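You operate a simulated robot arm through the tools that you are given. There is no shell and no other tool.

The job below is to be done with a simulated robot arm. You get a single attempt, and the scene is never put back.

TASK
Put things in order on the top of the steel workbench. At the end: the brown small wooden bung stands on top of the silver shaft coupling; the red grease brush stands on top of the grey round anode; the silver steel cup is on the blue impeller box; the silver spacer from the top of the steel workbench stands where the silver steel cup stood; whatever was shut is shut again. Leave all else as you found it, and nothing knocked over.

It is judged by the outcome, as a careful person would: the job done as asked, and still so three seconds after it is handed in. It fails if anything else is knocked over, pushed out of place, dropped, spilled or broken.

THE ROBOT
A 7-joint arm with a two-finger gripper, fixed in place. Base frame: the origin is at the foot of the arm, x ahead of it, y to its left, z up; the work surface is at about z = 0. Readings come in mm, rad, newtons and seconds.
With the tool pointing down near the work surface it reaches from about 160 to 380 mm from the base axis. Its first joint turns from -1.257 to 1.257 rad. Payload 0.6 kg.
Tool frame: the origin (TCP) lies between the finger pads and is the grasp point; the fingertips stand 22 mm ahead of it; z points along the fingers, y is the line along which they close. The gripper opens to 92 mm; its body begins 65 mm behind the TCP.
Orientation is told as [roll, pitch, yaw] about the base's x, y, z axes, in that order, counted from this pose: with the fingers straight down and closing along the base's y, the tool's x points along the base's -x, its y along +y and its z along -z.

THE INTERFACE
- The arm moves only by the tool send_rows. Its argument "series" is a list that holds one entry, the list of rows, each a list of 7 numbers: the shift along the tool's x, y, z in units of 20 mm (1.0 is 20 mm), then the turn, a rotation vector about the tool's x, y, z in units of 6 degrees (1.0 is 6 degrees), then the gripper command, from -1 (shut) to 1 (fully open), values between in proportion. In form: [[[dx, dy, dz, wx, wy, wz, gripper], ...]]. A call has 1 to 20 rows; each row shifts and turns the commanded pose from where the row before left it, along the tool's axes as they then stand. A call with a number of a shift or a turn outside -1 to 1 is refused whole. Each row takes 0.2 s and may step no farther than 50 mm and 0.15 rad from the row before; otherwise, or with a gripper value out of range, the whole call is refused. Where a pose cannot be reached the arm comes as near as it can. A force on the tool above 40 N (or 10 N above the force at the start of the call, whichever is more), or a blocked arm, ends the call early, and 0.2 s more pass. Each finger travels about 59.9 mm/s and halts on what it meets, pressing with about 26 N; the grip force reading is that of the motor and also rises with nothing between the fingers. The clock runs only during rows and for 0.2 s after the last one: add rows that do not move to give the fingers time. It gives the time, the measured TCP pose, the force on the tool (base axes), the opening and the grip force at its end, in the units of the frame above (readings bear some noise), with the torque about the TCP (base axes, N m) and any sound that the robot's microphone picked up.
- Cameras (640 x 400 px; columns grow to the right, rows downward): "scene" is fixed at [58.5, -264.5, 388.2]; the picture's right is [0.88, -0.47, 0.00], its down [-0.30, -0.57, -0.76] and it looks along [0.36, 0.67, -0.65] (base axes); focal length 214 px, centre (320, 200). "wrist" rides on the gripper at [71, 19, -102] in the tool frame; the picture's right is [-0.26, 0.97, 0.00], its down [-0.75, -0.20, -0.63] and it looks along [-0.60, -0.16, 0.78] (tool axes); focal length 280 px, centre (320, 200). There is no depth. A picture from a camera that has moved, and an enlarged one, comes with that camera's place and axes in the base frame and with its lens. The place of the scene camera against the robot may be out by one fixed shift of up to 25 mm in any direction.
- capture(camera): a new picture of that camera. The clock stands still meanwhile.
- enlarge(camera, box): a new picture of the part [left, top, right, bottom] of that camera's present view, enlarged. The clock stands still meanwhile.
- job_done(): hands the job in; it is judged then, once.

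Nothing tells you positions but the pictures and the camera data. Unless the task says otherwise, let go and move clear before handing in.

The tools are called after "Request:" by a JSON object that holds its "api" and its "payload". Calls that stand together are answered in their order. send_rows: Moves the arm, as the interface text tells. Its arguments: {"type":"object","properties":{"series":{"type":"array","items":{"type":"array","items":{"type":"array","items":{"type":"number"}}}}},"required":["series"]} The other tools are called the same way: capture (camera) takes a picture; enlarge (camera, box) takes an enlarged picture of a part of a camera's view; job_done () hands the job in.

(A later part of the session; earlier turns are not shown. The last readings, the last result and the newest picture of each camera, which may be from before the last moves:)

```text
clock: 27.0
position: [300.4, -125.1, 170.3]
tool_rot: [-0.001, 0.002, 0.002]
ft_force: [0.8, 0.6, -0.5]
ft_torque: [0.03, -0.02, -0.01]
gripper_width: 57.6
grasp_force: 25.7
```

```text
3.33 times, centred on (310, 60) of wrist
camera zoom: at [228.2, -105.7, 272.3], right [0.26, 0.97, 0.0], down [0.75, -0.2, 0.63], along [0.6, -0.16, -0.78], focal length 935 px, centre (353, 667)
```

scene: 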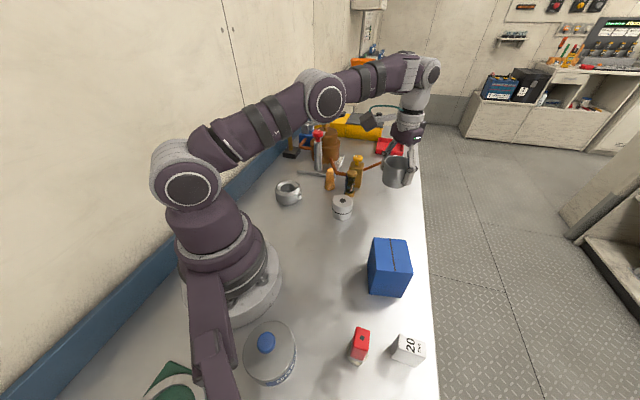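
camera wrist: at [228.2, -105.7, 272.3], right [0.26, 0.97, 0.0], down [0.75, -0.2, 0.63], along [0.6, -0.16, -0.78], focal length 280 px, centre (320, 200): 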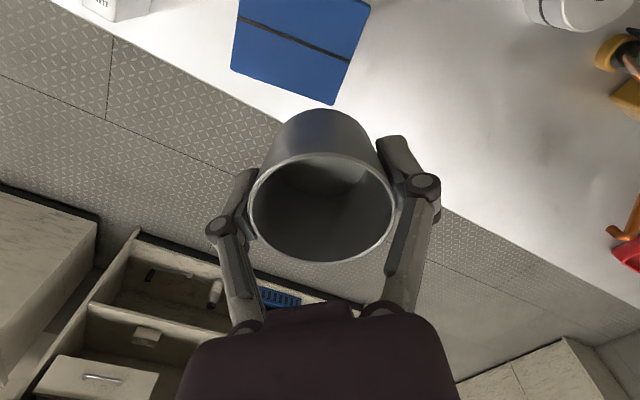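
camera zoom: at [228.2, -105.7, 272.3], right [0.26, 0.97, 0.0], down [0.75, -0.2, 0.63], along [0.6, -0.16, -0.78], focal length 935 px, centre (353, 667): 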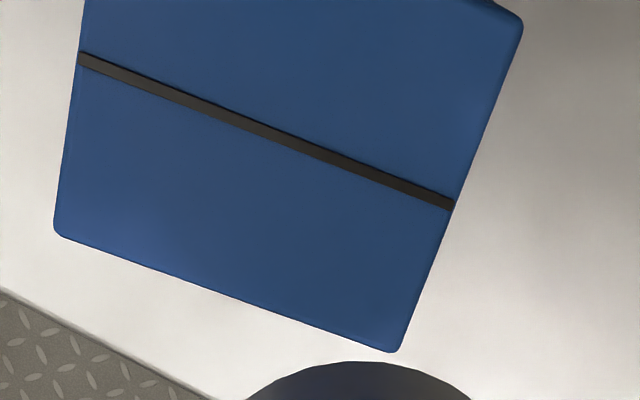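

The box top centre is at about [253.3, -127.2]. I move over it and lower the cup until it is just above the box.

Request:
{"api": "send_rows", "payload": {"series": [[[0.75, -0.055, 0, 0, 0, 0, -1], [0.75, -0.055, 0, 0, 0, 0, -1], [0.745, -0.055, 0, 0, 0, 0, -1], [0, 0, 0.8, 0, 0, 0, -1], [0, 0, 0.8, 0, 0, 0, -1], [0, 0, 0.6, 0, 0, 0, -1], [0, 0, 0, 0, 0, 0, -1]]]}}

Request:
{"api": "enlarge", "payload": {"camera": "scene", "box": [330, 190, 450, 310]}}

Request:
{"api": "capture", "payload": {"camera": "wrist"}}

```text
clock: 28.6
position: [255.1, -129.1, 126.8]
tool_rot: [-0.001, -0.001, 0.0]
ft_force: [0.6, 0.9, -1.0]
ft_torque: [0.0, 0.0, 0.0]
gripper_width: 57.4
grasp_force: 26.3
```

```text
3.33 times, centred on (390, 250) of scene
camera zoom: at [58.5, -264.5, 388.2], right [0.88, -0.47, 0.0], down [-0.3, -0.57, -0.76], along [0.36, 0.67, -0.65], focal length 715 px, centre (87, 33)
```

zoom: 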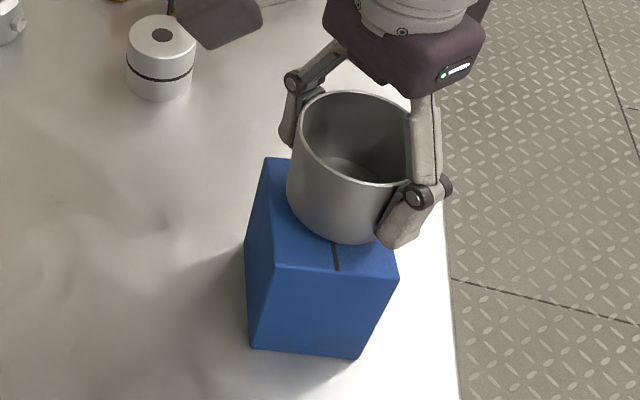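

```text
taken
camera wrist: at [183.1, -109.0, 228.4], right [0.26, 0.97, 0.0], down [0.75, -0.2, 0.63], along [0.6, -0.16, -0.78], focal length 280 px, centre (320, 200)
```

wrist: 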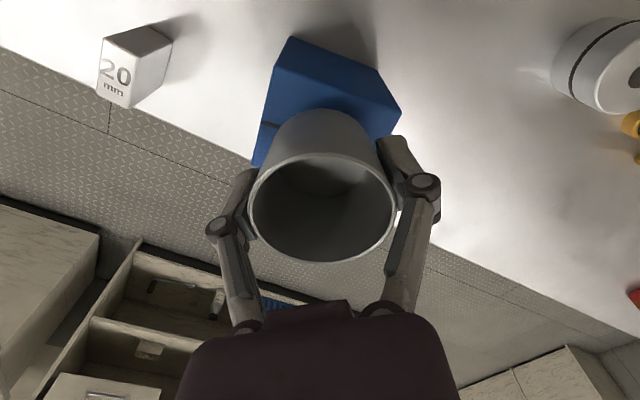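

The cup hovers over the box. I lower it in small steps while watching the force.

Request:
{"api": "send_rows", "payload": {"series": [[[0, 0, 0.12, 0, 0, 0, -1], [0, 0, 0.12, 0, 0, 0, -1], [0, 0, 0.1, 0, 0, 0, -1], [0, 0, 0, 0, 0, 0, -1]]]}}

Request:
{"api": "enlarge", "payload": {"camera": "scene", "box": [350, 220, 420, 280]}}

```text
clock: 29.6
position: [254.9, -128.4, 119.2]
tool_rot: [-0.002, 0.002, 0.0]
ft_force: [0.2, -1.0, -0.9]
ft_torque: [0.0, 0.01, 0.01]
gripper_width: 57.5
grasp_force: 26.0
```

```text
6.67 times, centred on (385, 250) of scene
camera zoom: at [58.5, -264.5, 388.2], right [0.88, -0.47, 0.0], down [-0.3, -0.57, -0.76], along [0.36, 0.67, -0.65], focal length 1430 px, centre (-113, -133)
```

zoom: 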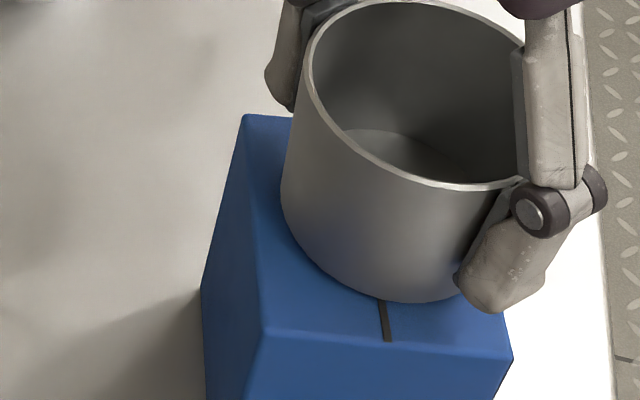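

No contact yet; I continue to lower in 1 mm steps.

Request:
{"api": "send_rows", "payload": {"series": [[[0, 0, 0.05, 0, 0, 0, -1], [0, 0, 0.05, 0, 0, 0, -1], [0, 0, 0, 0, 0, 0, -1]]]}}

Request:
{"api": "send_rows", "payload": {"series": [[[0, 0, 0.05, 0, 0, 0, -1], [0, 0, 0, 0, 0, 0, -1]]]}}

```text
clock: 30.4
position: [255.7, -128.5, 117.8]
tool_rot: [0.0, 0.0, 0.0]
ft_force: [0.5, -0.1, -0.1]
ft_torque: [-0.01, -0.01, 0.02]
gripper_width: 57.5
grasp_force: 26.6
```

```text
clock: 31.0
position: [255.0, -128.3, 116.1]
tool_rot: [0.0, 0.001, 0.0]
ft_force: [-2.4, 1.3, 12.3]
ft_torque: [-0.03, 0.07, -0.01]
gripper_width: 57.6
grasp_force: 26.1
```

Contact is felt on the box top. I relieve the pressure slightly and release the cup.

Request:
{"api": "send_rows", "payload": {"series": [[[0, 0, -0.03, 0, 0, 0, -1], [0, 0, 0, 0, 0, 0, 0.45], [0, 0, 0, 0, 0, 0, 0.6], [0, 0, 0, 0, 0, 0, 0.7], [0, 0, 0, 0, 0, 0, 0.7]]]}}

Request:
{"api": "enlarge", "payload": {"camera": "scene", "box": [330, 190, 450, 310]}}

Request:
{"api": "capture", "payload": {"camera": "wrist"}}

```text
clock: 32.2
position: [256.9, -128.7, 117.2]
tool_rot: [-0.001, -0.001, 0.001]
ft_force: [-1.1, -0.1, -0.8]
ft_torque: [0.03, 0.0, 0.0]
gripper_width: 78.2
grasp_force: 0.1
```

```text
3.33 times, centred on (390, 250) of scene
camera zoom: at [58.5, -264.5, 388.2], right [0.88, -0.47, 0.0], down [-0.3, -0.57, -0.76], along [0.36, 0.67, -0.65], focal length 715 px, centre (87, 33)
```

zoom: 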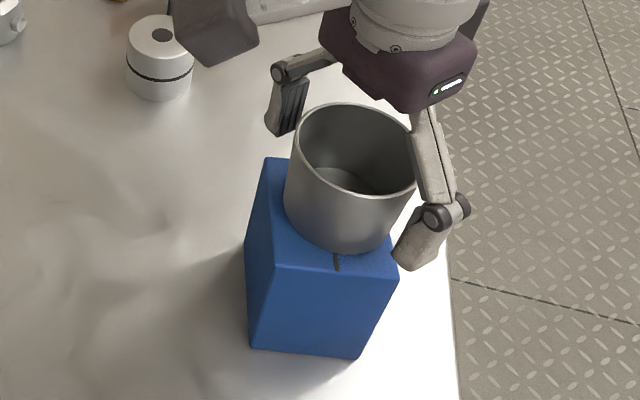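

```text
taken
camera wrist: at [183.7, -108.7, 219.4], right [0.26, 0.97, 0.0], down [0.75, -0.2, 0.63], along [0.6, -0.16, -0.78], focal length 280 px, centre (320, 200)
```

wrist: 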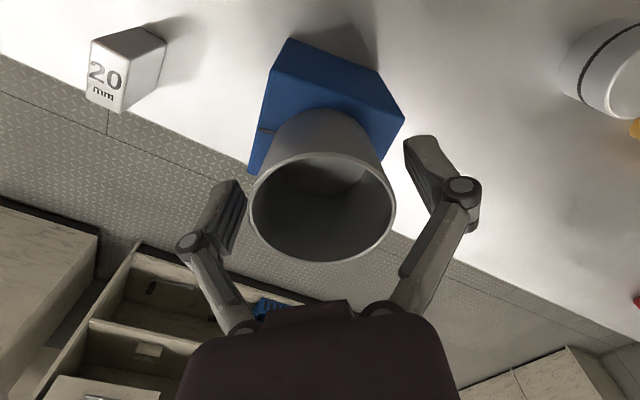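

The cup stands on the box. I raise the gripper and go look at the spacer.

Request:
{"api": "send_rows", "payload": {"series": [[[0, 0, -0.4, 0, 0, 0, 0.9], [0, 0, -0.8, 0, 0, 0, 0.9], [0, 0, -0.9, 0, 0, 0, 0.9], [0, 0, -0.9, 0, 0, 0, 0.9], [0, 0, -0.9, 0, 0, 0, 0.9]]]}}

Request:
{"api": "send_rows", "payload": {"series": [[[0.6, -0.3, 0, 0, 0, 0, 0.9], [0.6, -0.3, 0, 0, 0, 0, 0.9], [0.6, -0.3, 0, 0, 0, 0, 0.9], [0.6, -0.3, 0, 0, 0, 0, 0.9], [0.6, -0.3, 0, 0, 0, 0, 0.9]]]}}

Request:
{"api": "capture", "payload": {"camera": "wrist"}}

Request:
{"api": "capture", "payload": {"camera": "scene"}}

```text
clock: 33.4
position: [254.5, -129.3, 195.4]
tool_rot: [0.001, -0.001, 0.0]
ft_force: [0.6, 0.0, -0.8]
ft_torque: [0.0, 0.0, 0.04]
gripper_width: 87.5
grasp_force: 0.0
```

```text
clock: 34.6
position: [195.1, -159.8, 194.1]
tool_rot: [0.001, 0.0, 0.0]
ft_force: [-0.5, 0.1, 0.6]
ft_torque: [-0.02, 0.03, 0.02]
gripper_width: 87.4
grasp_force: 0.0
```

```text
taken
camera wrist: at [123.3, -139.0, 296.7], right [0.26, 0.96, 0.0], down [0.75, -0.2, 0.63], along [0.6, -0.16, -0.78], focal length 280 px, centre (320, 200)
```

wrist: 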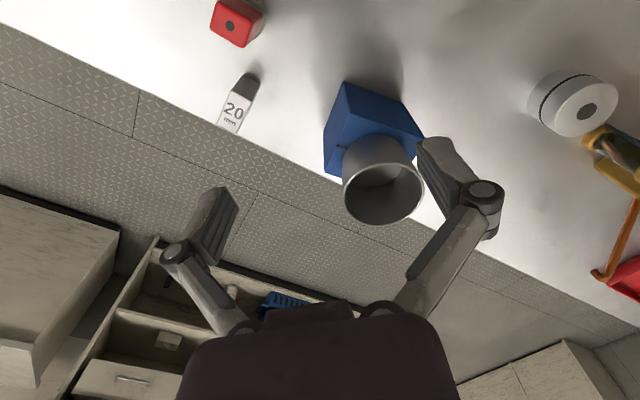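

```text
taken
```

scene: 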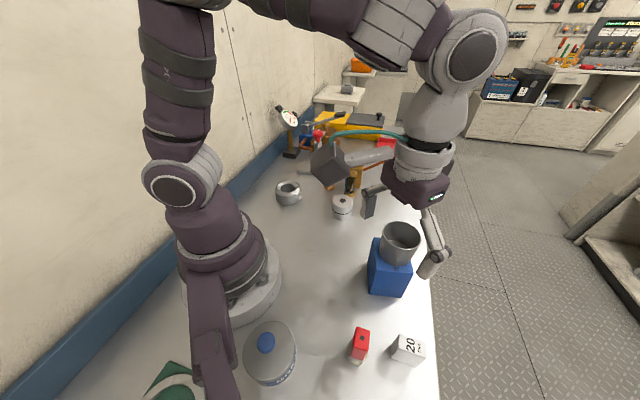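

Let me zoom in on the spacer and brush from here.

Request:
{"api": "enlarge", "payload": {"camera": "wrist", "box": [190, 50, 290, 150]}}

Request:
{"api": "enlarge", "payload": {"camera": "wrist", "box": [190, 0, 290, 80]}}

Request:
{"api": "enlarge", "payload": {"camera": "wrist", "box": [310, 70, 440, 240]}}

```text
4.00 times, centred on (240, 100) of wrist
camera zoom: at [123.3, -139.0, 296.7], right [0.26, 0.96, 0.0], down [0.75, -0.2, 0.63], along [0.6, -0.16, -0.78], focal length 1122 px, centre (640, 600)
```

zoom: 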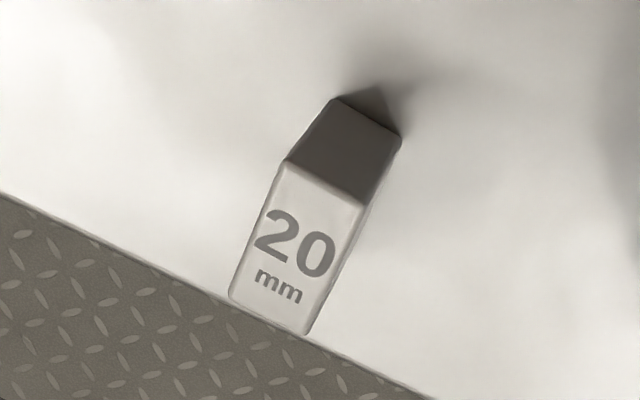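

```text
5.00 times, centred on (240, 40) of wrist
camera zoom: at [123.3, -139.0, 296.7], right [0.26, 0.96, 0.0], down [0.75, -0.2, 0.63], along [0.6, -0.16, -0.78], focal length 1402 px, centre (720, 1000)
```

zoom: 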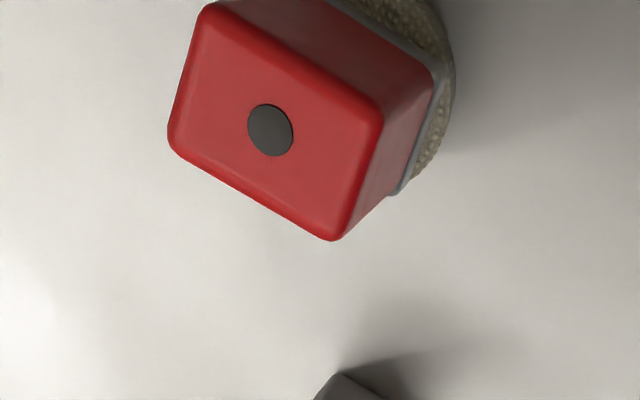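

```text
2.35 times, centred on (375, 155) of wrist
camera zoom: at [123.3, -139.0, 296.7], right [0.26, 0.96, 0.0], down [0.75, -0.2, 0.63], along [0.6, -0.16, -0.78], focal length 660 px, centre (191, 306)
```

zoom: 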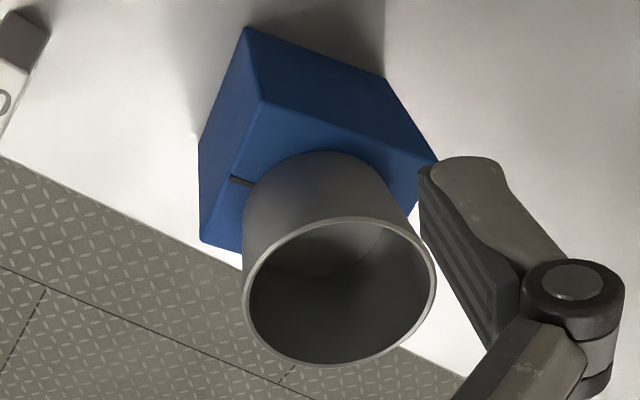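

The spacer stands at about [197, -239], roughly 20 x 37 mm in plan and 50 mm high, turned so that its narrow side lies along 44°. I move above it and turn the tool by -46° so that the fingers close across its narrow side.

Request:
{"api": "send_rows", "payload": {"series": [[[-0.03, -1, 0, 0, 0, 0, 0.6], [-0.03, -1, 0, 0, 0, 0, 0.6], [-0.03, -1, 0, 0, 0, 0, 0.6], [-0.03, -1, 0, 0, 0, 0, 0.6], [0, 0, 0, 0, 0, 0.959, 0.6], [0, 0, 0, 0, 0, 0.959, 0.6], [0, 0, 0, 0, 0, 0.959, 0.6], [0, 0, 0, 0, 0, 0.959, 0.6], [0, 0, 0, 0, 0, 0.959, 0.6], [0, 0, 0, 0, 0, 0.959, 0.6], [0, 0, 0, 0, 0, 0.959, 0.6], [0, 0, 0, 0, 0, 0.959, 0.6], [0, 0, 0, 0, 0, 0, 0.6]]]}}

Request:
{"api": "capture", "payload": {"camera": "wrist"}}

Request:
{"api": "enlarge", "payload": {"camera": "wrist", "box": [260, 40, 380, 160]}}

```text
clock: 37.4
position: [197.8, -238.5, 194.8]
tool_rot: [-0.001, 0.001, -0.805]
ft_force: [0.1, 0.3, 0.4]
ft_torque: [-0.01, -0.01, 0.01]
gripper_width: 73.6
grasp_force: 0.0
```

```text
taken
camera wrist: at [161.5, -173.3, 297.4], right [0.88, 0.48, 0.0], down [0.38, -0.68, 0.63], along [0.3, -0.55, -0.78], focal length 280 px, centre (320, 200)
```

wrist: 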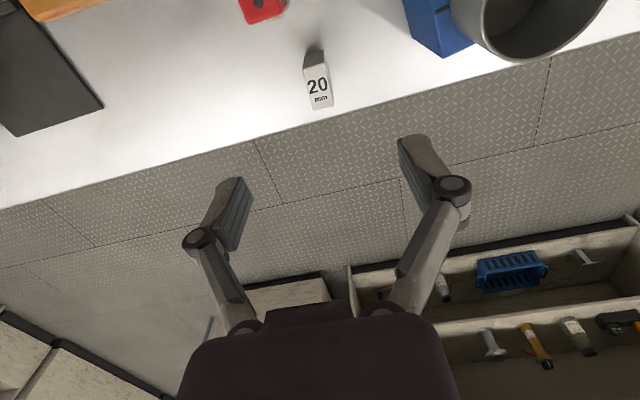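

```text
3.33 times, centred on (320, 100) of wrist
camera zoom: at [161.5, -173.3, 297.4], right [0.88, 0.48, 0.0], down [0.38, -0.68, 0.63], along [0.3, -0.55, -0.78], focal length 935 px, centre (320, 533)
```

zoom: 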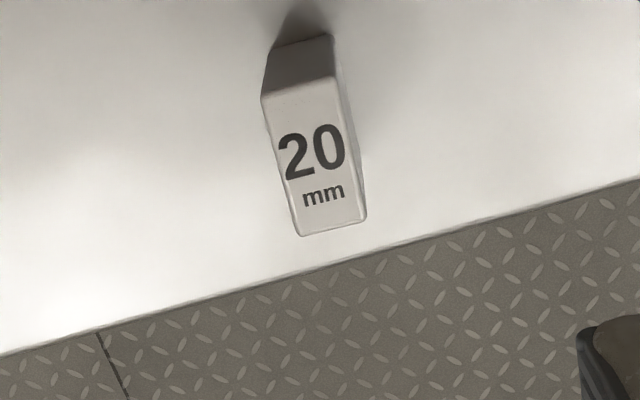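

The spacer is aligned with the gripper to within about 1 mm and 1°. I fine-adjust and descend.

Request:
{"api": "send_rows", "payload": {"series": [[[-0.05, -0.065, 0.8, 0, 0, 0, 0.3], [0, 0, 0.9, 0, 0, 0, 0.3], [0, 0, 0.9, 0, 0, 0, 0.3], [0, 0, 0.9, 0, 0, 0, 0.3], [0, 0, 0.9, 0, 0, 0, 0.3], [0, 0, 0.9, 0, 0, 0, 0.3], [0, 0, 0.6, 0, 0, 0, 0.3], [0, 0, 0, 0, 0, 0, 0.3]]]}}

Request:
{"api": "capture", "payload": {"camera": "wrist"}}

Request:
{"api": "enlarge", "payload": {"camera": "scene", "box": [330, 280, 470, 400]}}

```text
clock: 39.2
position: [198.1, -240.5, 77.5]
tool_rot: [-0.002, 0.0, -0.803]
ft_force: [-0.8, -0.4, 0.3]
ft_torque: [0.01, 0.02, 0.01]
gripper_width: 59.9
grasp_force: 0.1
```

```text
taken
camera wrist: at [161.0, -175.2, 179.7], right [0.88, 0.48, 0.0], down [0.38, -0.68, 0.63], along [0.3, -0.55, -0.78], focal length 280 px, centre (320, 200)
```

wrist: 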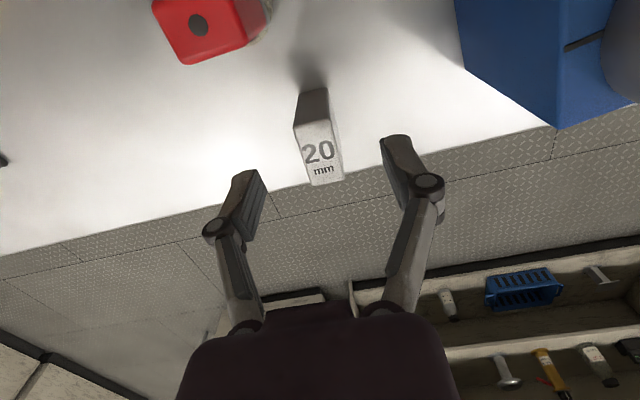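

```text
3.33 times, centred on (400, 340) of scene
camera zoom: at [58.5, -264.5, 388.2], right [0.88, -0.47, 0.0], down [-0.3, -0.57, -0.76], along [0.36, 0.67, -0.65], focal length 715 px, centre (53, -267)
```

zoom: 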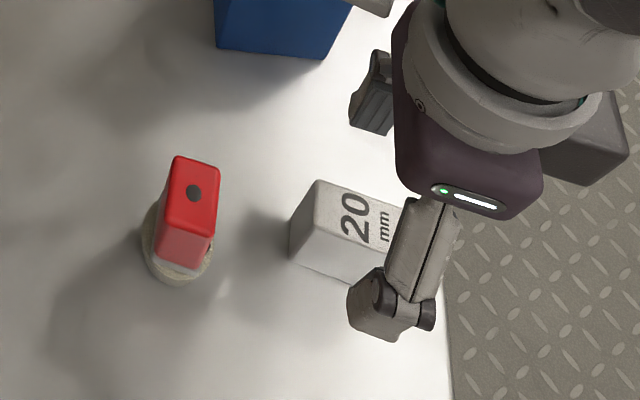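

The fingers straddle the spacer well. I descend to gripping height and close.

Request:
{"api": "send_rows", "payload": {"series": [[[0, 0, 0.8, 0, 0, 0, 0.3], [0, 0, 0.8, 0, 0, 0, 0.3], [0, 0, 0.75, 0, 0, 0, 0.3], [0, 0, 0, 0, 0, 0, 0.3], [0, 0, 0, 0, 0, 0, -1], [0, 0, 0, 0, 0, 0, -1], [0, 0, 0, 0, 0, 0, -1], [0, 0, 0, 0, 0, 0, -1]]]}}

Request:
{"api": "capture", "payload": {"camera": "wrist"}}

Request:
{"api": "enlarge", "payload": {"camera": "scene", "box": [330, 280, 470, 400]}}

```text
clock: 41.0
position: [198.4, -240.4, 29.8]
tool_rot: [0.002, 0.001, -0.804]
ft_force: [-0.4, -0.6, -0.1]
ft_torque: [-0.03, 0.03, 0.0]
gripper_width: 19.4
grasp_force: 26.5
```

```text
taken
camera wrist: at [161.4, -175.6, 131.9], right [0.88, 0.48, 0.0], down [0.38, -0.68, 0.63], along [0.3, -0.55, -0.78], focal length 280 px, centre (320, 200)
```

wrist: 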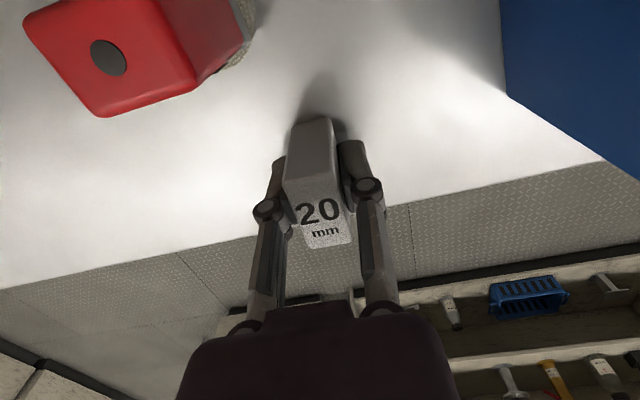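

```text
3.33 times, centred on (400, 340) of scene
camera zoom: at [58.5, -264.5, 388.2], right [0.88, -0.47, 0.0], down [-0.3, -0.57, -0.76], along [0.36, 0.67, -0.65], focal length 715 px, centre (53, -267)
```

zoom: 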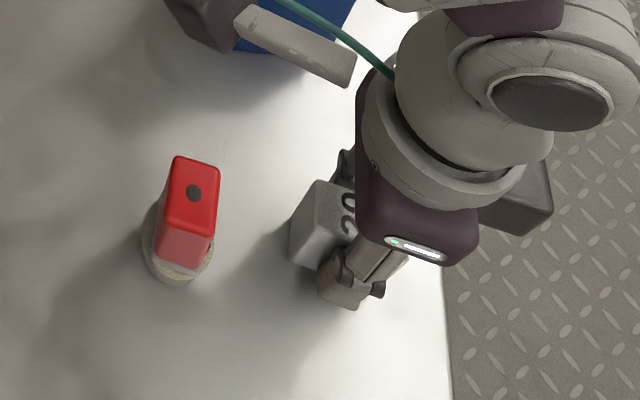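

The spacer is held at 19.4 mm. I lift it high enough to clear the cup on the box.

Request:
{"api": "send_rows", "payload": {"series": [[[0, 0, -0.3, 0, 0, 0, -1], [0, 0, -0.7, 0, 0, 0, -1], [0, 0, -0.9, 0, 0, 0, -1], [0, 0, -0.9, 0, 0, 0, -1], [0, 0, -0.9, 0, 0, 0, -1], [0, 0, -0.9, 0, 0, 0, -1], [0, 0, -0.9, 0, 0, 0, -1], [0, 0, -0.9, 0, 0, 0, -1], [0, 0, -0.9, 0, 0, 0, -1], [0, 0, -0.9, 0, 0, 0, -1], [0, 0, -0.4, 0, 0, 0, -1], [0, 0, 0, 0, 0, 0, -1]]]}}

Request:
{"api": "capture", "payload": {"camera": "wrist"}}

Request:
{"api": "enlarge", "payload": {"camera": "wrist", "box": [240, 90, 400, 270]}}

Request:
{"api": "capture", "payload": {"camera": "scene"}}

```text
clock: 43.6
position: [197.5, -238.4, 201.8]
tool_rot: [0.0, 0.0, -0.802]
ft_force: [-0.2, 0.2, -0.8]
ft_torque: [0.0, 0.01, -0.01]
gripper_width: 19.5
grasp_force: 25.9
```

```text
taken
camera wrist: at [161.1, -174.8, 304.3], right [0.88, 0.48, 0.0], down [0.38, -0.68, 0.63], along [0.3, -0.55, -0.78], focal length 280 px, centre (320, 200)
```

wrist: 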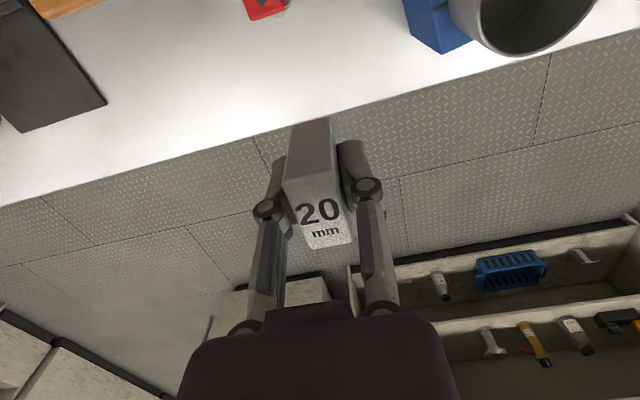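

```text
2.22 times, centred on (320, 180) of wrist
camera zoom: at [161.1, -174.8, 304.3], right [0.88, 0.48, 0.0], down [0.38, -0.68, 0.63], along [0.3, -0.55, -0.78], focal length 623 px, centre (320, 244)
```

zoom: 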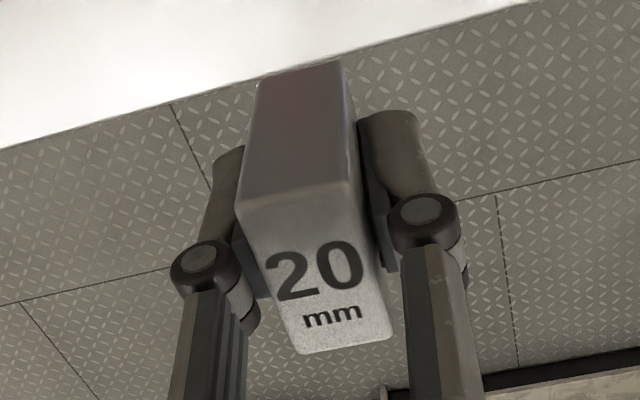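

```text
taken
```

scene: 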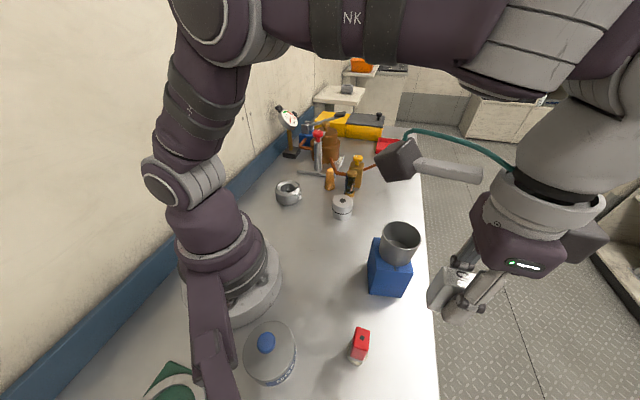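

The spacer is centred in the grip. I turn the tool back to yaw 0 and carry it over to above where the cup stood.

Request:
{"api": "send_rows", "payload": {"series": [[[0, 0, 0, 0, 0, -0.959, -1], [0, 0, 0, 0, 0, -0.959, -1], [0, 0, 0, 0, 0, -0.959, -1], [0, 0, 0, 0, 0, -0.959, -1], [0, 0, 0, 0, 0, -0.959, -1], [0, 0, 0, 0, 0, -0.959, -1], [0, 0, 0, 0, 0, -0.959, -1], [0, 0, 0, 0, 0, -0.959, -1], [0, 0, 0, 0, 0, 0, -1]]]}}

Request:
{"api": "send_rows", "payload": {"series": [[[-0.625, 0.994, 0, 0, 0, 0, -1], [-0.625, 0.994, 0, 0, 0, 0, -1], [-0.625, 0.994, 0, 0, 0, 0, -1], [-0.625, 0.994, 0, 0, 0, 0, -1], [-0.625, 0.994, 0, 0, 0, 0, -1], [-0.625, 0.994, 0, 0, 0, 0, -1], [-0.625, 0.994, 0, 0, 0, 0, -1], [-0.625, 0.994, 0, 0, 0, 0, -1], [-0.625, 0.994, 0, 0, 0, 0, -1], [0, 0, 0, 0, 0, 0, -1]]]}}

Request:
{"api": "capture", "payload": {"camera": "wrist"}}

```text
clock: 45.6
position: [196.9, -239.0, 202.7]
tool_rot: [-0.001, 0.001, 0.002]
ft_force: [0.1, 0.3, -1.2]
ft_torque: [-0.01, 0.0, -0.01]
gripper_width: 19.5
grasp_force: 26.0
```

```text
clock: 47.8
position: [310.4, -61.2, 202.3]
tool_rot: [0.0, -0.001, 0.0]
ft_force: [0.9, -0.3, -0.9]
ft_torque: [0.0, 0.02, -0.02]
gripper_width: 19.3
grasp_force: 25.6
```

```text
taken
camera wrist: at [238.1, -41.2, 304.0], right [0.26, 0.97, 0.0], down [0.75, -0.2, 0.62], along [0.6, -0.16, -0.78], focal length 280 px, centre (320, 200)
```

wrist: 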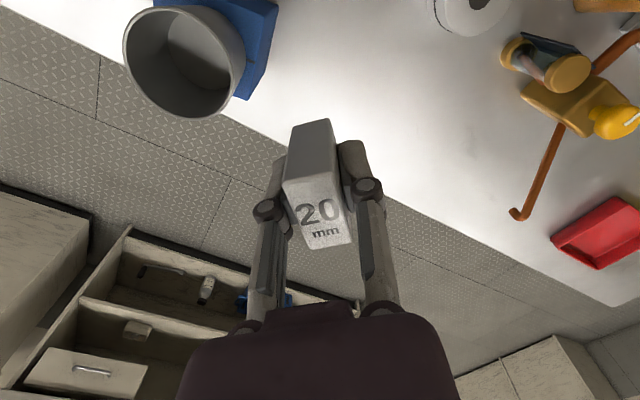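

Clear of the cup now. I go on to above the spot where the cup stood, lowering on the way.

Request:
{"api": "send_rows", "payload": {"series": [[[-0.613, 0.685, 0.92, 0, 0, 0, -1], [-0.613, 0.685, 0.92, 0, 0, 0, -1], [-0.613, 0.685, 0.92, 0, 0, 0, -1], [-0.613, 0.685, 0.92, 0, 0, 0, -1], [-0.613, 0.685, 0.92, 0, 0, 0, -1], [0, 0, 0, 0, 0, 0, -1]]]}}

Request:
{"api": "capture", "payload": {"camera": "wrist"}}

Request:
{"api": "enlarge", "payload": {"camera": "scene", "box": [320, 130, 460, 240]}}

```text
clock: 49.2
position: [371.1, 8.3, 110.9]
tool_rot: [-0.001, 0.001, -0.002]
ft_force: [0.5, 0.7, 0.0]
ft_torque: [-0.01, -0.01, -0.01]
gripper_width: 19.4
grasp_force: 26.3
```

```text
taken
camera wrist: at [299.6, 27.6, 211.7], right [0.26, 0.97, 0.0], down [0.75, -0.2, 0.63], along [0.6, -0.16, -0.78], focal length 280 px, centre (320, 200)
```

wrist: 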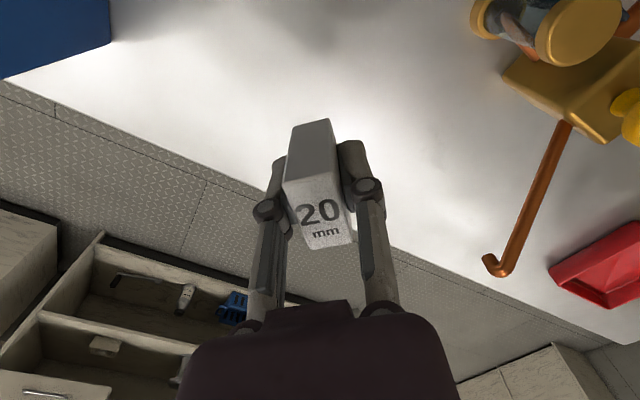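

```text
3.64 times, centred on (390, 185) of scene
camera zoom: at [58.5, -264.5, 388.2], right [0.88, -0.47, 0.0], down [-0.3, -0.57, -0.76], along [0.36, 0.67, -0.65], focal length 780 px, centre (66, 254)
```

zoom: 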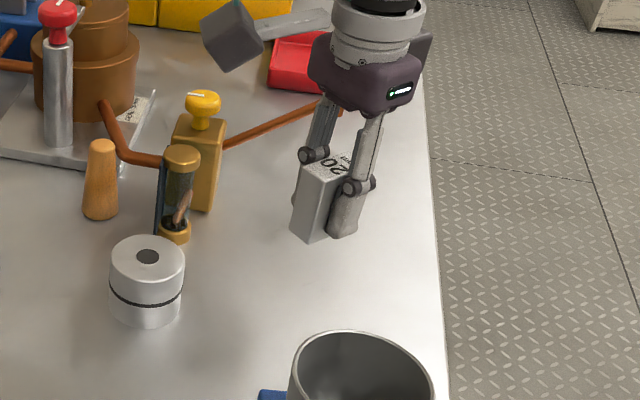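

Positioned at the same spot as where the cup was gripped. I lower the spacer to just above the bench.

Request:
{"api": "send_rows", "payload": {"series": [[[0, 0, 0.9, 0, 0, 0, -1], [0, 0, 0.9, 0, 0, 0, -1], [0, 0, 0.9, 0, 0, 0, -1], [0, 0, 0.8, 0, 0, 0, -1], [0, 0, 0.35, 0, 0, 0, -1], [0, 0, 0, 0, 0, 0, -1]]]}}

Request:
{"api": "send_rows", "payload": {"series": [[[0, 0, 0.05, 0, 0, 0, -1], [0, 0, 0, 0, 0, 0, -1]]]}}

Request:
{"api": "send_rows", "payload": {"series": [[[0, 0, 0.05, 0, 0, 0, -1], [0, 0, 0, 0, 0, 0, -1]]]}}

```text
clock: 50.6
position: [371.0, 8.9, 34.3]
tool_rot: [0.002, 0.0, 0.001]
ft_force: [-0.3, 0.1, -1.1]
ft_torque: [0.0, -0.01, 0.0]
gripper_width: 19.3
grasp_force: 26.1
```

```text
clock: 51.2
position: [370.9, 7.6, 34.2]
tool_rot: [0.001, 0.001, 0.0]
ft_force: [-0.2, 0.0, -1.1]
ft_torque: [-0.01, -0.06, 0.0]
gripper_width: 19.3
grasp_force: 25.8
```

```text
clock: 51.8
position: [371.0, 7.4, 30.3]
tool_rot: [0.001, -0.002, 0.002]
ft_force: [-0.3, 0.5, -0.6]
ft_torque: [-0.01, 0.04, -0.01]
gripper_width: 19.2
grasp_force: 25.3
```

Not yet in contact; I continue in 1 mm steps.

Request:
{"api": "send_rows", "payload": {"series": [[[0, 0, 0.04, 0, 0, 0, -1], [0, 0, 0, 0, 0, 0, -1]]]}}

Request:
{"api": "send_rows", "payload": {"series": [[[0, 0, 0.04, 0, 0, 0, -1], [0, 0, 0, 0, 0, 0, -1]]]}}

```text
clock: 52.4
position: [371.8, 7.8, 30.7]
tool_rot: [0.001, -0.002, -0.001]
ft_force: [0.5, -0.4, -0.3]
ft_torque: [-0.03, 0.0, 0.03]
gripper_width: 19.2
grasp_force: 25.7
```

```text
clock: 53.0
position: [372.4, 7.1, 30.1]
tool_rot: [0.001, 0.001, -0.001]
ft_force: [-3.1, 0.9, 9.1]
ft_torque: [0.04, 0.07, 0.04]
gripper_width: 19.3
grasp_force: 26.4
```

Contact with the bench. I back off half a millimetre, open the fingers and look.

Request:
{"api": "send_rows", "payload": {"series": [[[0, 0, -0.02, 0, 0, 0, -1], [0, 0, 0, 0, 0, 0, -0.4], [0, 0, 0, 0, 0, 0, -0.2], [0, 0, 0, 0, 0, 0, 0.1], [0, 0, 0, 0, 0, 0, 0.2], [0, 0, 0, 0, 0, 0, 0.2]]]}}

Request:
{"api": "capture", "payload": {"camera": "wrist"}}

Request:
{"api": "enlarge", "payload": {"camera": "scene", "box": [320, 130, 460, 240]}}

```text
clock: 54.4
position: [372.0, 8.2, 31.1]
tool_rot: [0.001, 0.0, 0.0]
ft_force: [0.7, 1.2, 0.6]
ft_torque: [-0.02, -0.03, -0.01]
gripper_width: 55.0
grasp_force: 0.1
```

```text
taken
camera wrist: at [299.3, 27.0, 132.0], right [0.26, 0.97, 0.0], down [0.75, -0.2, 0.63], along [0.6, -0.16, -0.78], focal length 280 px, centre (320, 200)
```

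wrist: 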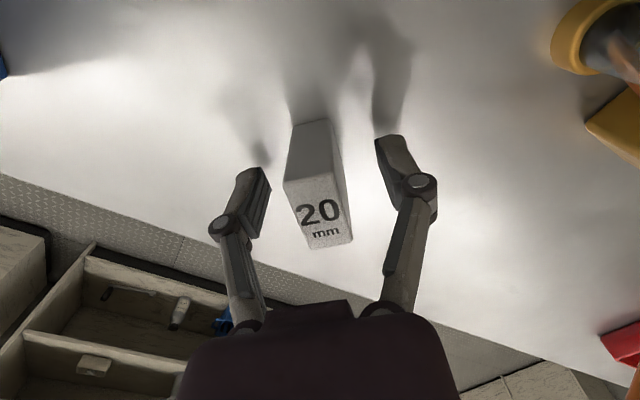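

```text
3.64 times, centred on (390, 185) of scene
camera zoom: at [58.5, -264.5, 388.2], right [0.88, -0.47, 0.0], down [-0.3, -0.57, -0.76], along [0.36, 0.67, -0.65], focal length 780 px, centre (66, 254)
```

zoom: 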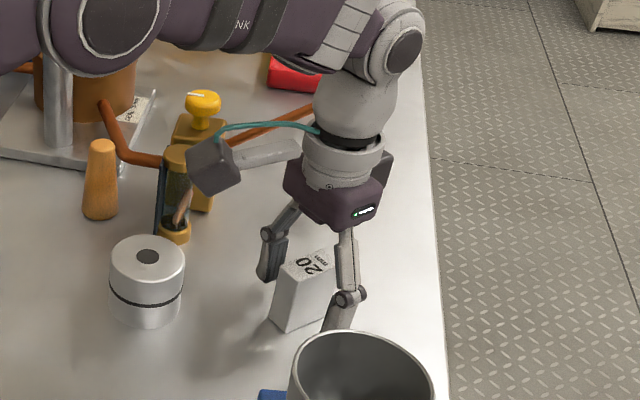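

The spacer stands where the cup was. I lift the gripper clear and move to view the bung.

Request:
{"api": "send_rows", "payload": {"series": [[[0, 0, -0.5, 0, 0, 0, 0.3], [0, 0, -0.9, 0, 0, 0, 0.3], [0, 0, -0.9, 0, 0, 0, 0.3], [0, 0, -0.9, 0, 0, 0, 0.3], [0.4, 0.2, -0.9, 0, 0, 0, 0.3], [0.6, 0.5, -0.9, 0, 0, 0, 0.3], [0.7, 0.8, -0.9, 0, 0, 0, 0.3], [0.7, 0.9, -0.9, 0, 0, 0, 0.3], [0.7, 0.95, -0.9, 0, 0, 0, 0.3], [0.7, 0.95, -0.3, 0, 0, 0, 0.3], [0.7, 0.95, 0, 0, 0, 0, 0.3], [0.7, 0.95, 0, 0, 0, 0, 0.3], [0.6, 0.95, 0, 0, 0, 0, 0.3], [0, 0.7, 0, 0, 0, 0, 0.3]]]}}

Request:
{"api": "capture", "payload": {"camera": "wrist"}}

Request:
{"api": "capture", "payload": {"camera": "scene"}}

```text
clock: 57.4
position: [255.2, 165.0, 189.8]
tool_rot: [0.0, 0.0, 0.001]
ft_force: [0.2, 0.2, 0.9]
ft_torque: [0.05, -0.01, 0.0]
gripper_width: 59.4
grasp_force: 0.0
```

```text
taken
camera wrist: at [183.5, 185.0, 291.7], right [0.26, 0.97, 0.0], down [0.75, -0.2, 0.63], along [0.6, -0.16, -0.78], focal length 280 px, centre (320, 200)
```

wrist: 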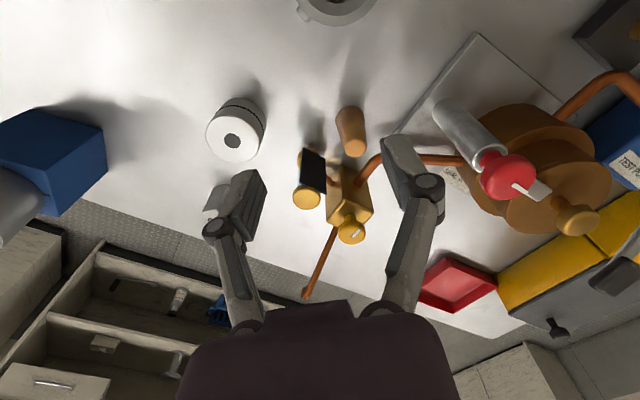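

```text
taken
```

scene: 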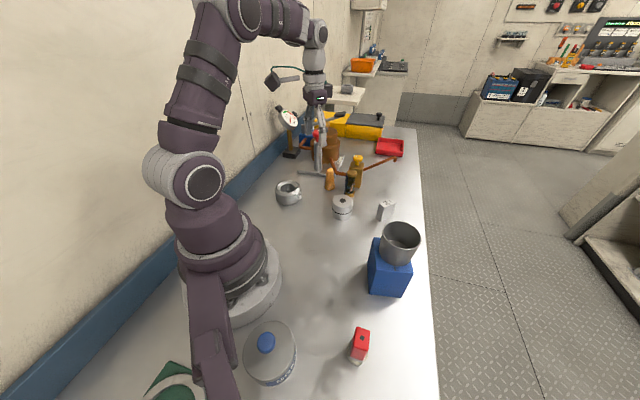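

Request:
{"api": "enlarge", "payload": {"camera": "wrist", "box": [270, 80, 410, 250]}}

Request:
{"api": "enlarge", "payload": {"camera": "wrist", "box": [180, 80, 290, 180]}}

Request:
{"api": "enlarge", "payload": {"camera": "wrist", "box": [390, 30, 580, 240]}}

```text
2.35 times, centred on (340, 165) of wrist
camera zoom: at [183.5, 185.0, 291.7], right [0.26, 0.97, 0.0], down [0.75, -0.2, 0.63], along [0.6, -0.16, -0.78], focal length 660 px, centre (273, 282)
```

zoom: 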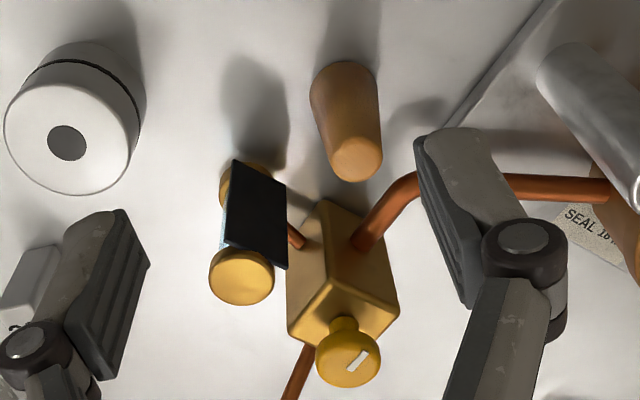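

```text
4.00 times, centred on (235, 130) of wrist
camera zoom: at [183.5, 185.0, 291.7], right [0.26, 0.97, 0.0], down [0.75, -0.2, 0.63], along [0.6, -0.16, -0.78], focal length 1122 px, centre (660, 480)
```

zoom: 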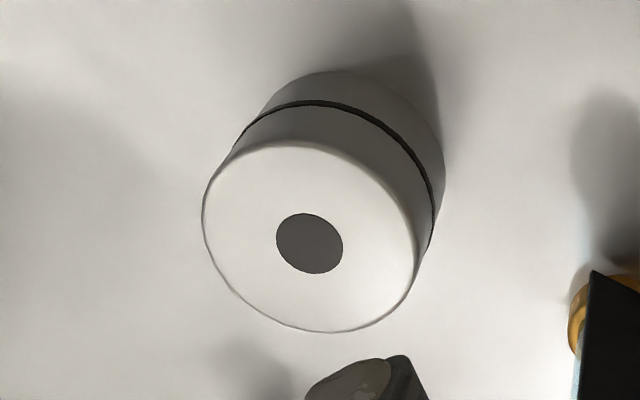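

```text
1.90 times, centred on (485, 135) of wrist
camera zoom: at [183.5, 185.0, 291.7], right [0.26, 0.97, 0.0], down [0.75, -0.2, 0.63], along [0.6, -0.16, -0.78], focal length 534 px, centre (6, 324)
```

zoom: 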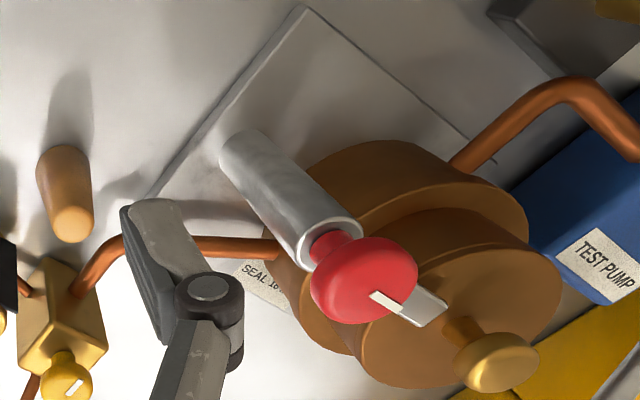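

Refined: the bung is at about [309.7, 185], 63 mm tall, 31 mm at the base; the coupling top is at about [282, 71.4, 45]. I move above the bung with the tool turned -15° to keep the fingers clear of the sight glass and pipe.

Request:
{"api": "send_rows", "payload": {"series": [[[-0.69, 0.24, 0, 0, 0, 0, 0.3], [-0.69, 0.24, 0, 0, 0, 0, 0.3], [-0.69, 0.24, 0, 0, 0, 0, 0.3], [-0.69, 0.24, 0, 0, 0, 0, 0.3], [0, 0, 0.4, 0, 0, 0.833, 0.3], [0, 0, 0.4, 0, 0, 0.833, 0.3], [0, 0, 0.4, 0, 0, 0.834, 0.3], [0, 0, 0, 0, 0, 0, 0.3]]]}}

Request:
{"api": "capture", "payload": {"camera": "wrist"}}

Request:
{"api": "enlarge", "payload": {"camera": "wrist", "box": [250, 40, 410, 200]}}

Request:
{"api": "enlarge", "payload": {"camera": "scene", "box": [270, 80, 400, 220]}}

```text
clock: 59.2
position: [310.5, 183.1, 165.2]
tool_rot: [-0.001, 0.0, -0.261]
ft_force: [0.7, 0.1, -0.2]
ft_torque: [0.02, 0.01, 0.03]
gripper_width: 59.8
grasp_force: 0.1
```

```text
taken
camera wrist: at [246.3, 221.3, 267.8], right [0.5, 0.86, 0.0], down [0.67, -0.39, 0.63], along [0.54, -0.32, -0.78], focal length 280 px, centre (320, 200)
```

wrist: 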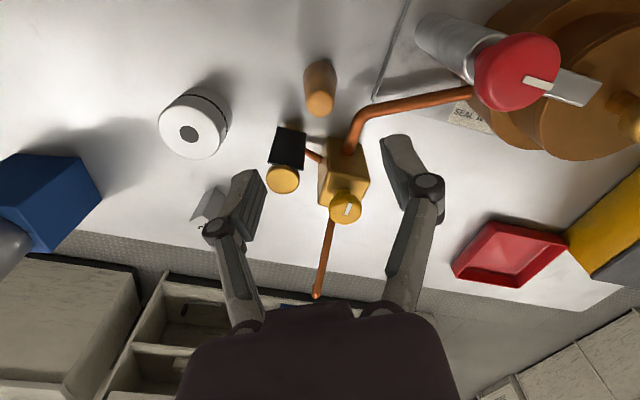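

```text
2.50 times, centred on (330, 120) of wrist
camera zoom: at [246.3, 221.3, 267.8], right [0.5, 0.86, 0.0], down [0.67, -0.39, 0.63], along [0.54, -0.32, -0.78], focal length 701 px, centre (295, 400)
```

zoom: 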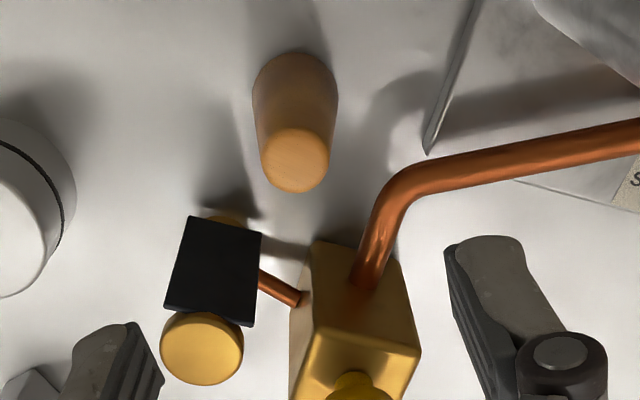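

```text
2.86 times, centred on (335, 150) of scene
camera zoom: at [58.5, -264.5, 388.2], right [0.88, -0.47, 0.0], down [-0.3, -0.57, -0.76], along [0.36, 0.67, -0.65], focal length 613 px, centre (277, 343)
```

zoom: 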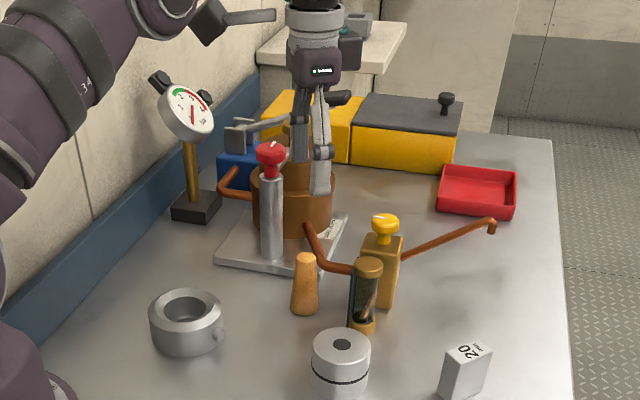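

The bung is right under the TCP. I descend, checking once on the way.

Request:
{"api": "send_rows", "payload": {"series": [[[0, 0, 0.8, 0, 0, 0, 0.3], [0, 0, 0.8, 0, 0, 0, 0.3], [0, 0, 0.8, 0, 0, 0, 0.3], [0, 0, 0.8, 0, 0, 0, 0.3], [0, 0, 0.6, 0, 0, 0, 0.3], [0, 0, 0, 0, 0, 0, 0.3]]]}}

Request:
{"api": "capture", "payload": {"camera": "wrist"}}

Request:
{"api": "enlarge", "payload": {"camera": "scene", "box": [270, 100, 390, 220]}}

```text
clock: 60.6
position: [310.6, 184.0, 89.1]
tool_rot: [0.0, -0.001, -0.262]
ft_force: [-0.2, 0.4, 0.2]
ft_torque: [-0.02, -0.02, 0.03]
gripper_width: 59.8
grasp_force: 0.0
```

```text
taken
camera wrist: at [245.8, 221.0, 191.3], right [0.5, 0.86, 0.0], down [0.67, -0.39, 0.63], along [0.54, -0.31, -0.78], focal length 280 px, centre (320, 200)
```

wrist: 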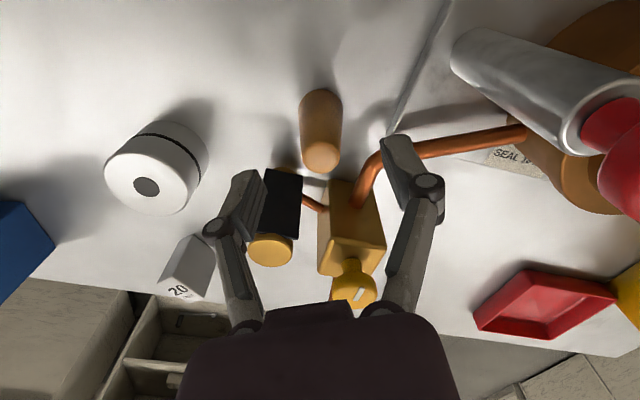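

```text
3.33 times, centred on (330, 160) of scene
camera zoom: at [58.5, -264.5, 388.2], right [0.88, -0.47, 0.0], down [-0.3, -0.57, -0.76], along [0.36, 0.67, -0.65], focal length 715 px, centre (287, 333)
```

zoom: 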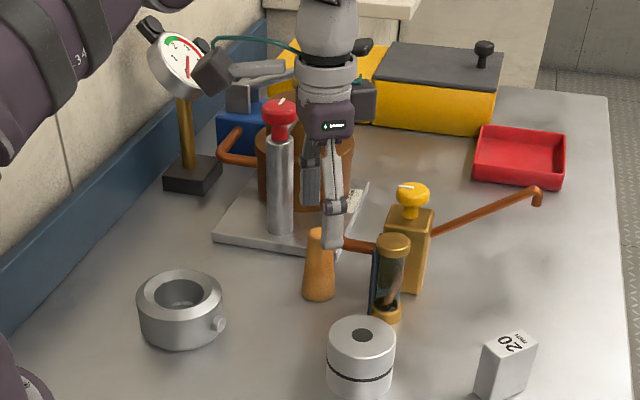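

Still well centred with clearance to the sight glass. I descend to gripping height and close.

Request:
{"api": "send_rows", "payload": {"series": [[[0, 0, 0.6, 0, 0, 0, 0.2], [0, 0, 0.6, 0, 0, 0, 0.2], [0, 0, 0.5, 0, 0, 0, 0.2], [0, 0, 0, 0, 0, 0, 0.2], [0, 0, 0, 0, 0, 0, -0.3], [0, 0, 0, 0, 0, 0, -0.5], [0, 0, 0, 0, 0, 0, -1], [0, 0, 0, 0, 0, 0, -1], [0, 0, 0, 0, 0, 0, -1]]]}}

Request:
{"api": "capture", "payload": {"camera": "wrist"}}

Request:
{"api": "enlarge", "payload": {"camera": "scene", "box": [290, 130, 380, 220]}}

```text
clock: 62.6
position: [309.7, 183.8, 54.3]
tool_rot: [0.0, 0.0, -0.263]
ft_force: [0.5, -0.6, 1.0]
ft_torque: [0.03, 0.01, 0.0]
gripper_width: 23.7
grasp_force: 26.5
```

```text
taken
camera wrist: at [246.1, 221.3, 157.4], right [0.5, 0.86, 0.0], down [0.67, -0.39, 0.63], along [0.54, -0.31, -0.78], focal length 280 px, centre (320, 200)
```

wrist: 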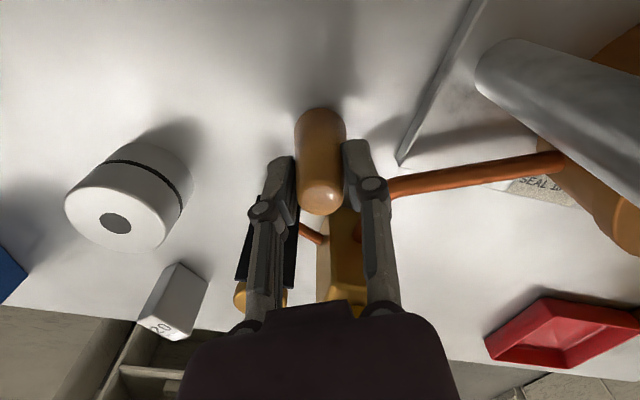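

```text
4.44 times, centred on (335, 175) of scene
camera zoom: at [58.5, -264.5, 388.2], right [0.88, -0.47, 0.0], down [-0.3, -0.57, -0.76], along [0.36, 0.67, -0.65], focal length 953 px, centre (253, 311)
```

zoom: 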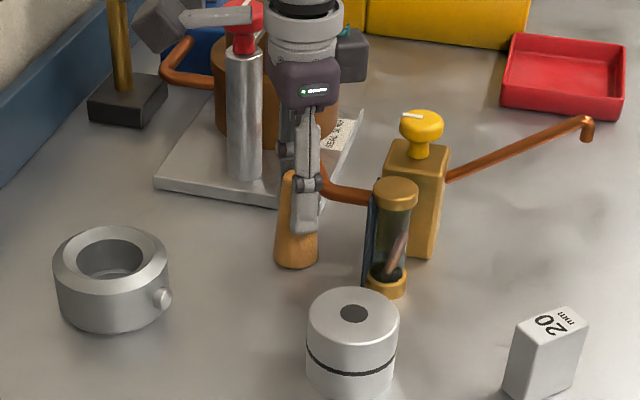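

The bung is gripped. I lift it slowly and check that it hangs straight.

Request:
{"api": "send_rows", "payload": {"series": [[[0, 0, -0.15, 0, 0, 0, -1], [0, 0, -0.3, 0, 0, 0, -1], [0, 0, -0.5, 0, 0, 0, -1], [0, 0, -0.7, 0, 0, 0, -1], [0, 0, -0.8, 0, 0, 0, -1], [0, 0, -0.8, 0, 0, 0, -1], [0, 0, -0.8, 0, 0, 0, -1], [0, 0, -0.8, 0, 0, 0, -1], [0, 0, 0, 0, 0, 0, -1]]]}}

Request:
{"api": "capture", "payload": {"camera": "wrist"}}

Request:
{"api": "enlarge", "payload": {"camera": "scene", "box": [270, 90, 390, 220]}}

```text
clock: 64.6
position: [310.7, 184.1, 151.9]
tool_rot: [-0.001, 0.0, -0.262]
ft_force: [0.6, 0.3, 0.4]
ft_torque: [0.01, 0.01, 0.0]
gripper_width: 23.7
grasp_force: 26.1
```

```text
taken
camera wrist: at [245.9, 221.7, 255.3], right [0.5, 0.86, 0.0], down [0.67, -0.39, 0.63], along [0.54, -0.31, -0.78], focal length 280 px, centre (320, 200)
```

wrist: 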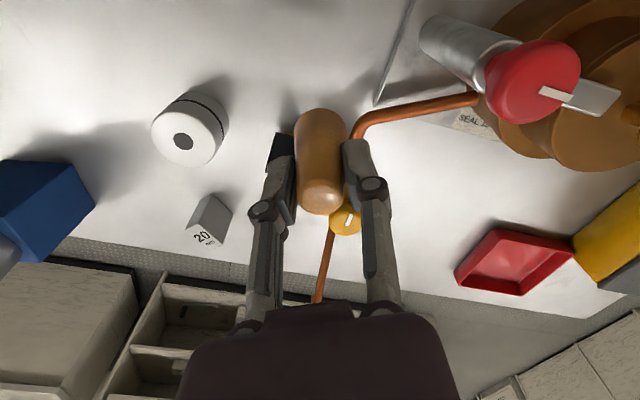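

```text
3.08 times, centred on (330, 155) of scene
camera zoom: at [58.5, -264.5, 388.2], right [0.88, -0.47, 0.0], down [-0.3, -0.57, -0.76], along [0.36, 0.67, -0.65], focal length 660 px, centre (289, 338)
```

zoom: 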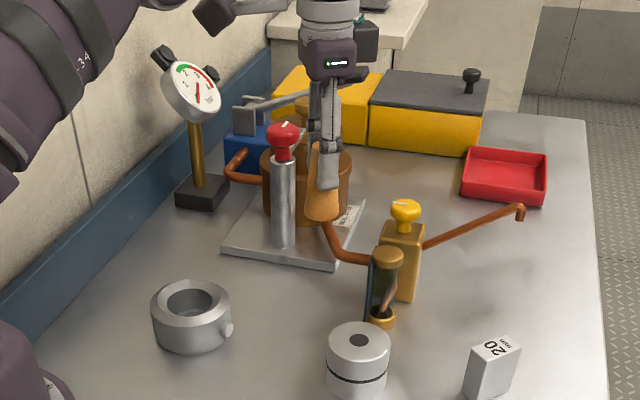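

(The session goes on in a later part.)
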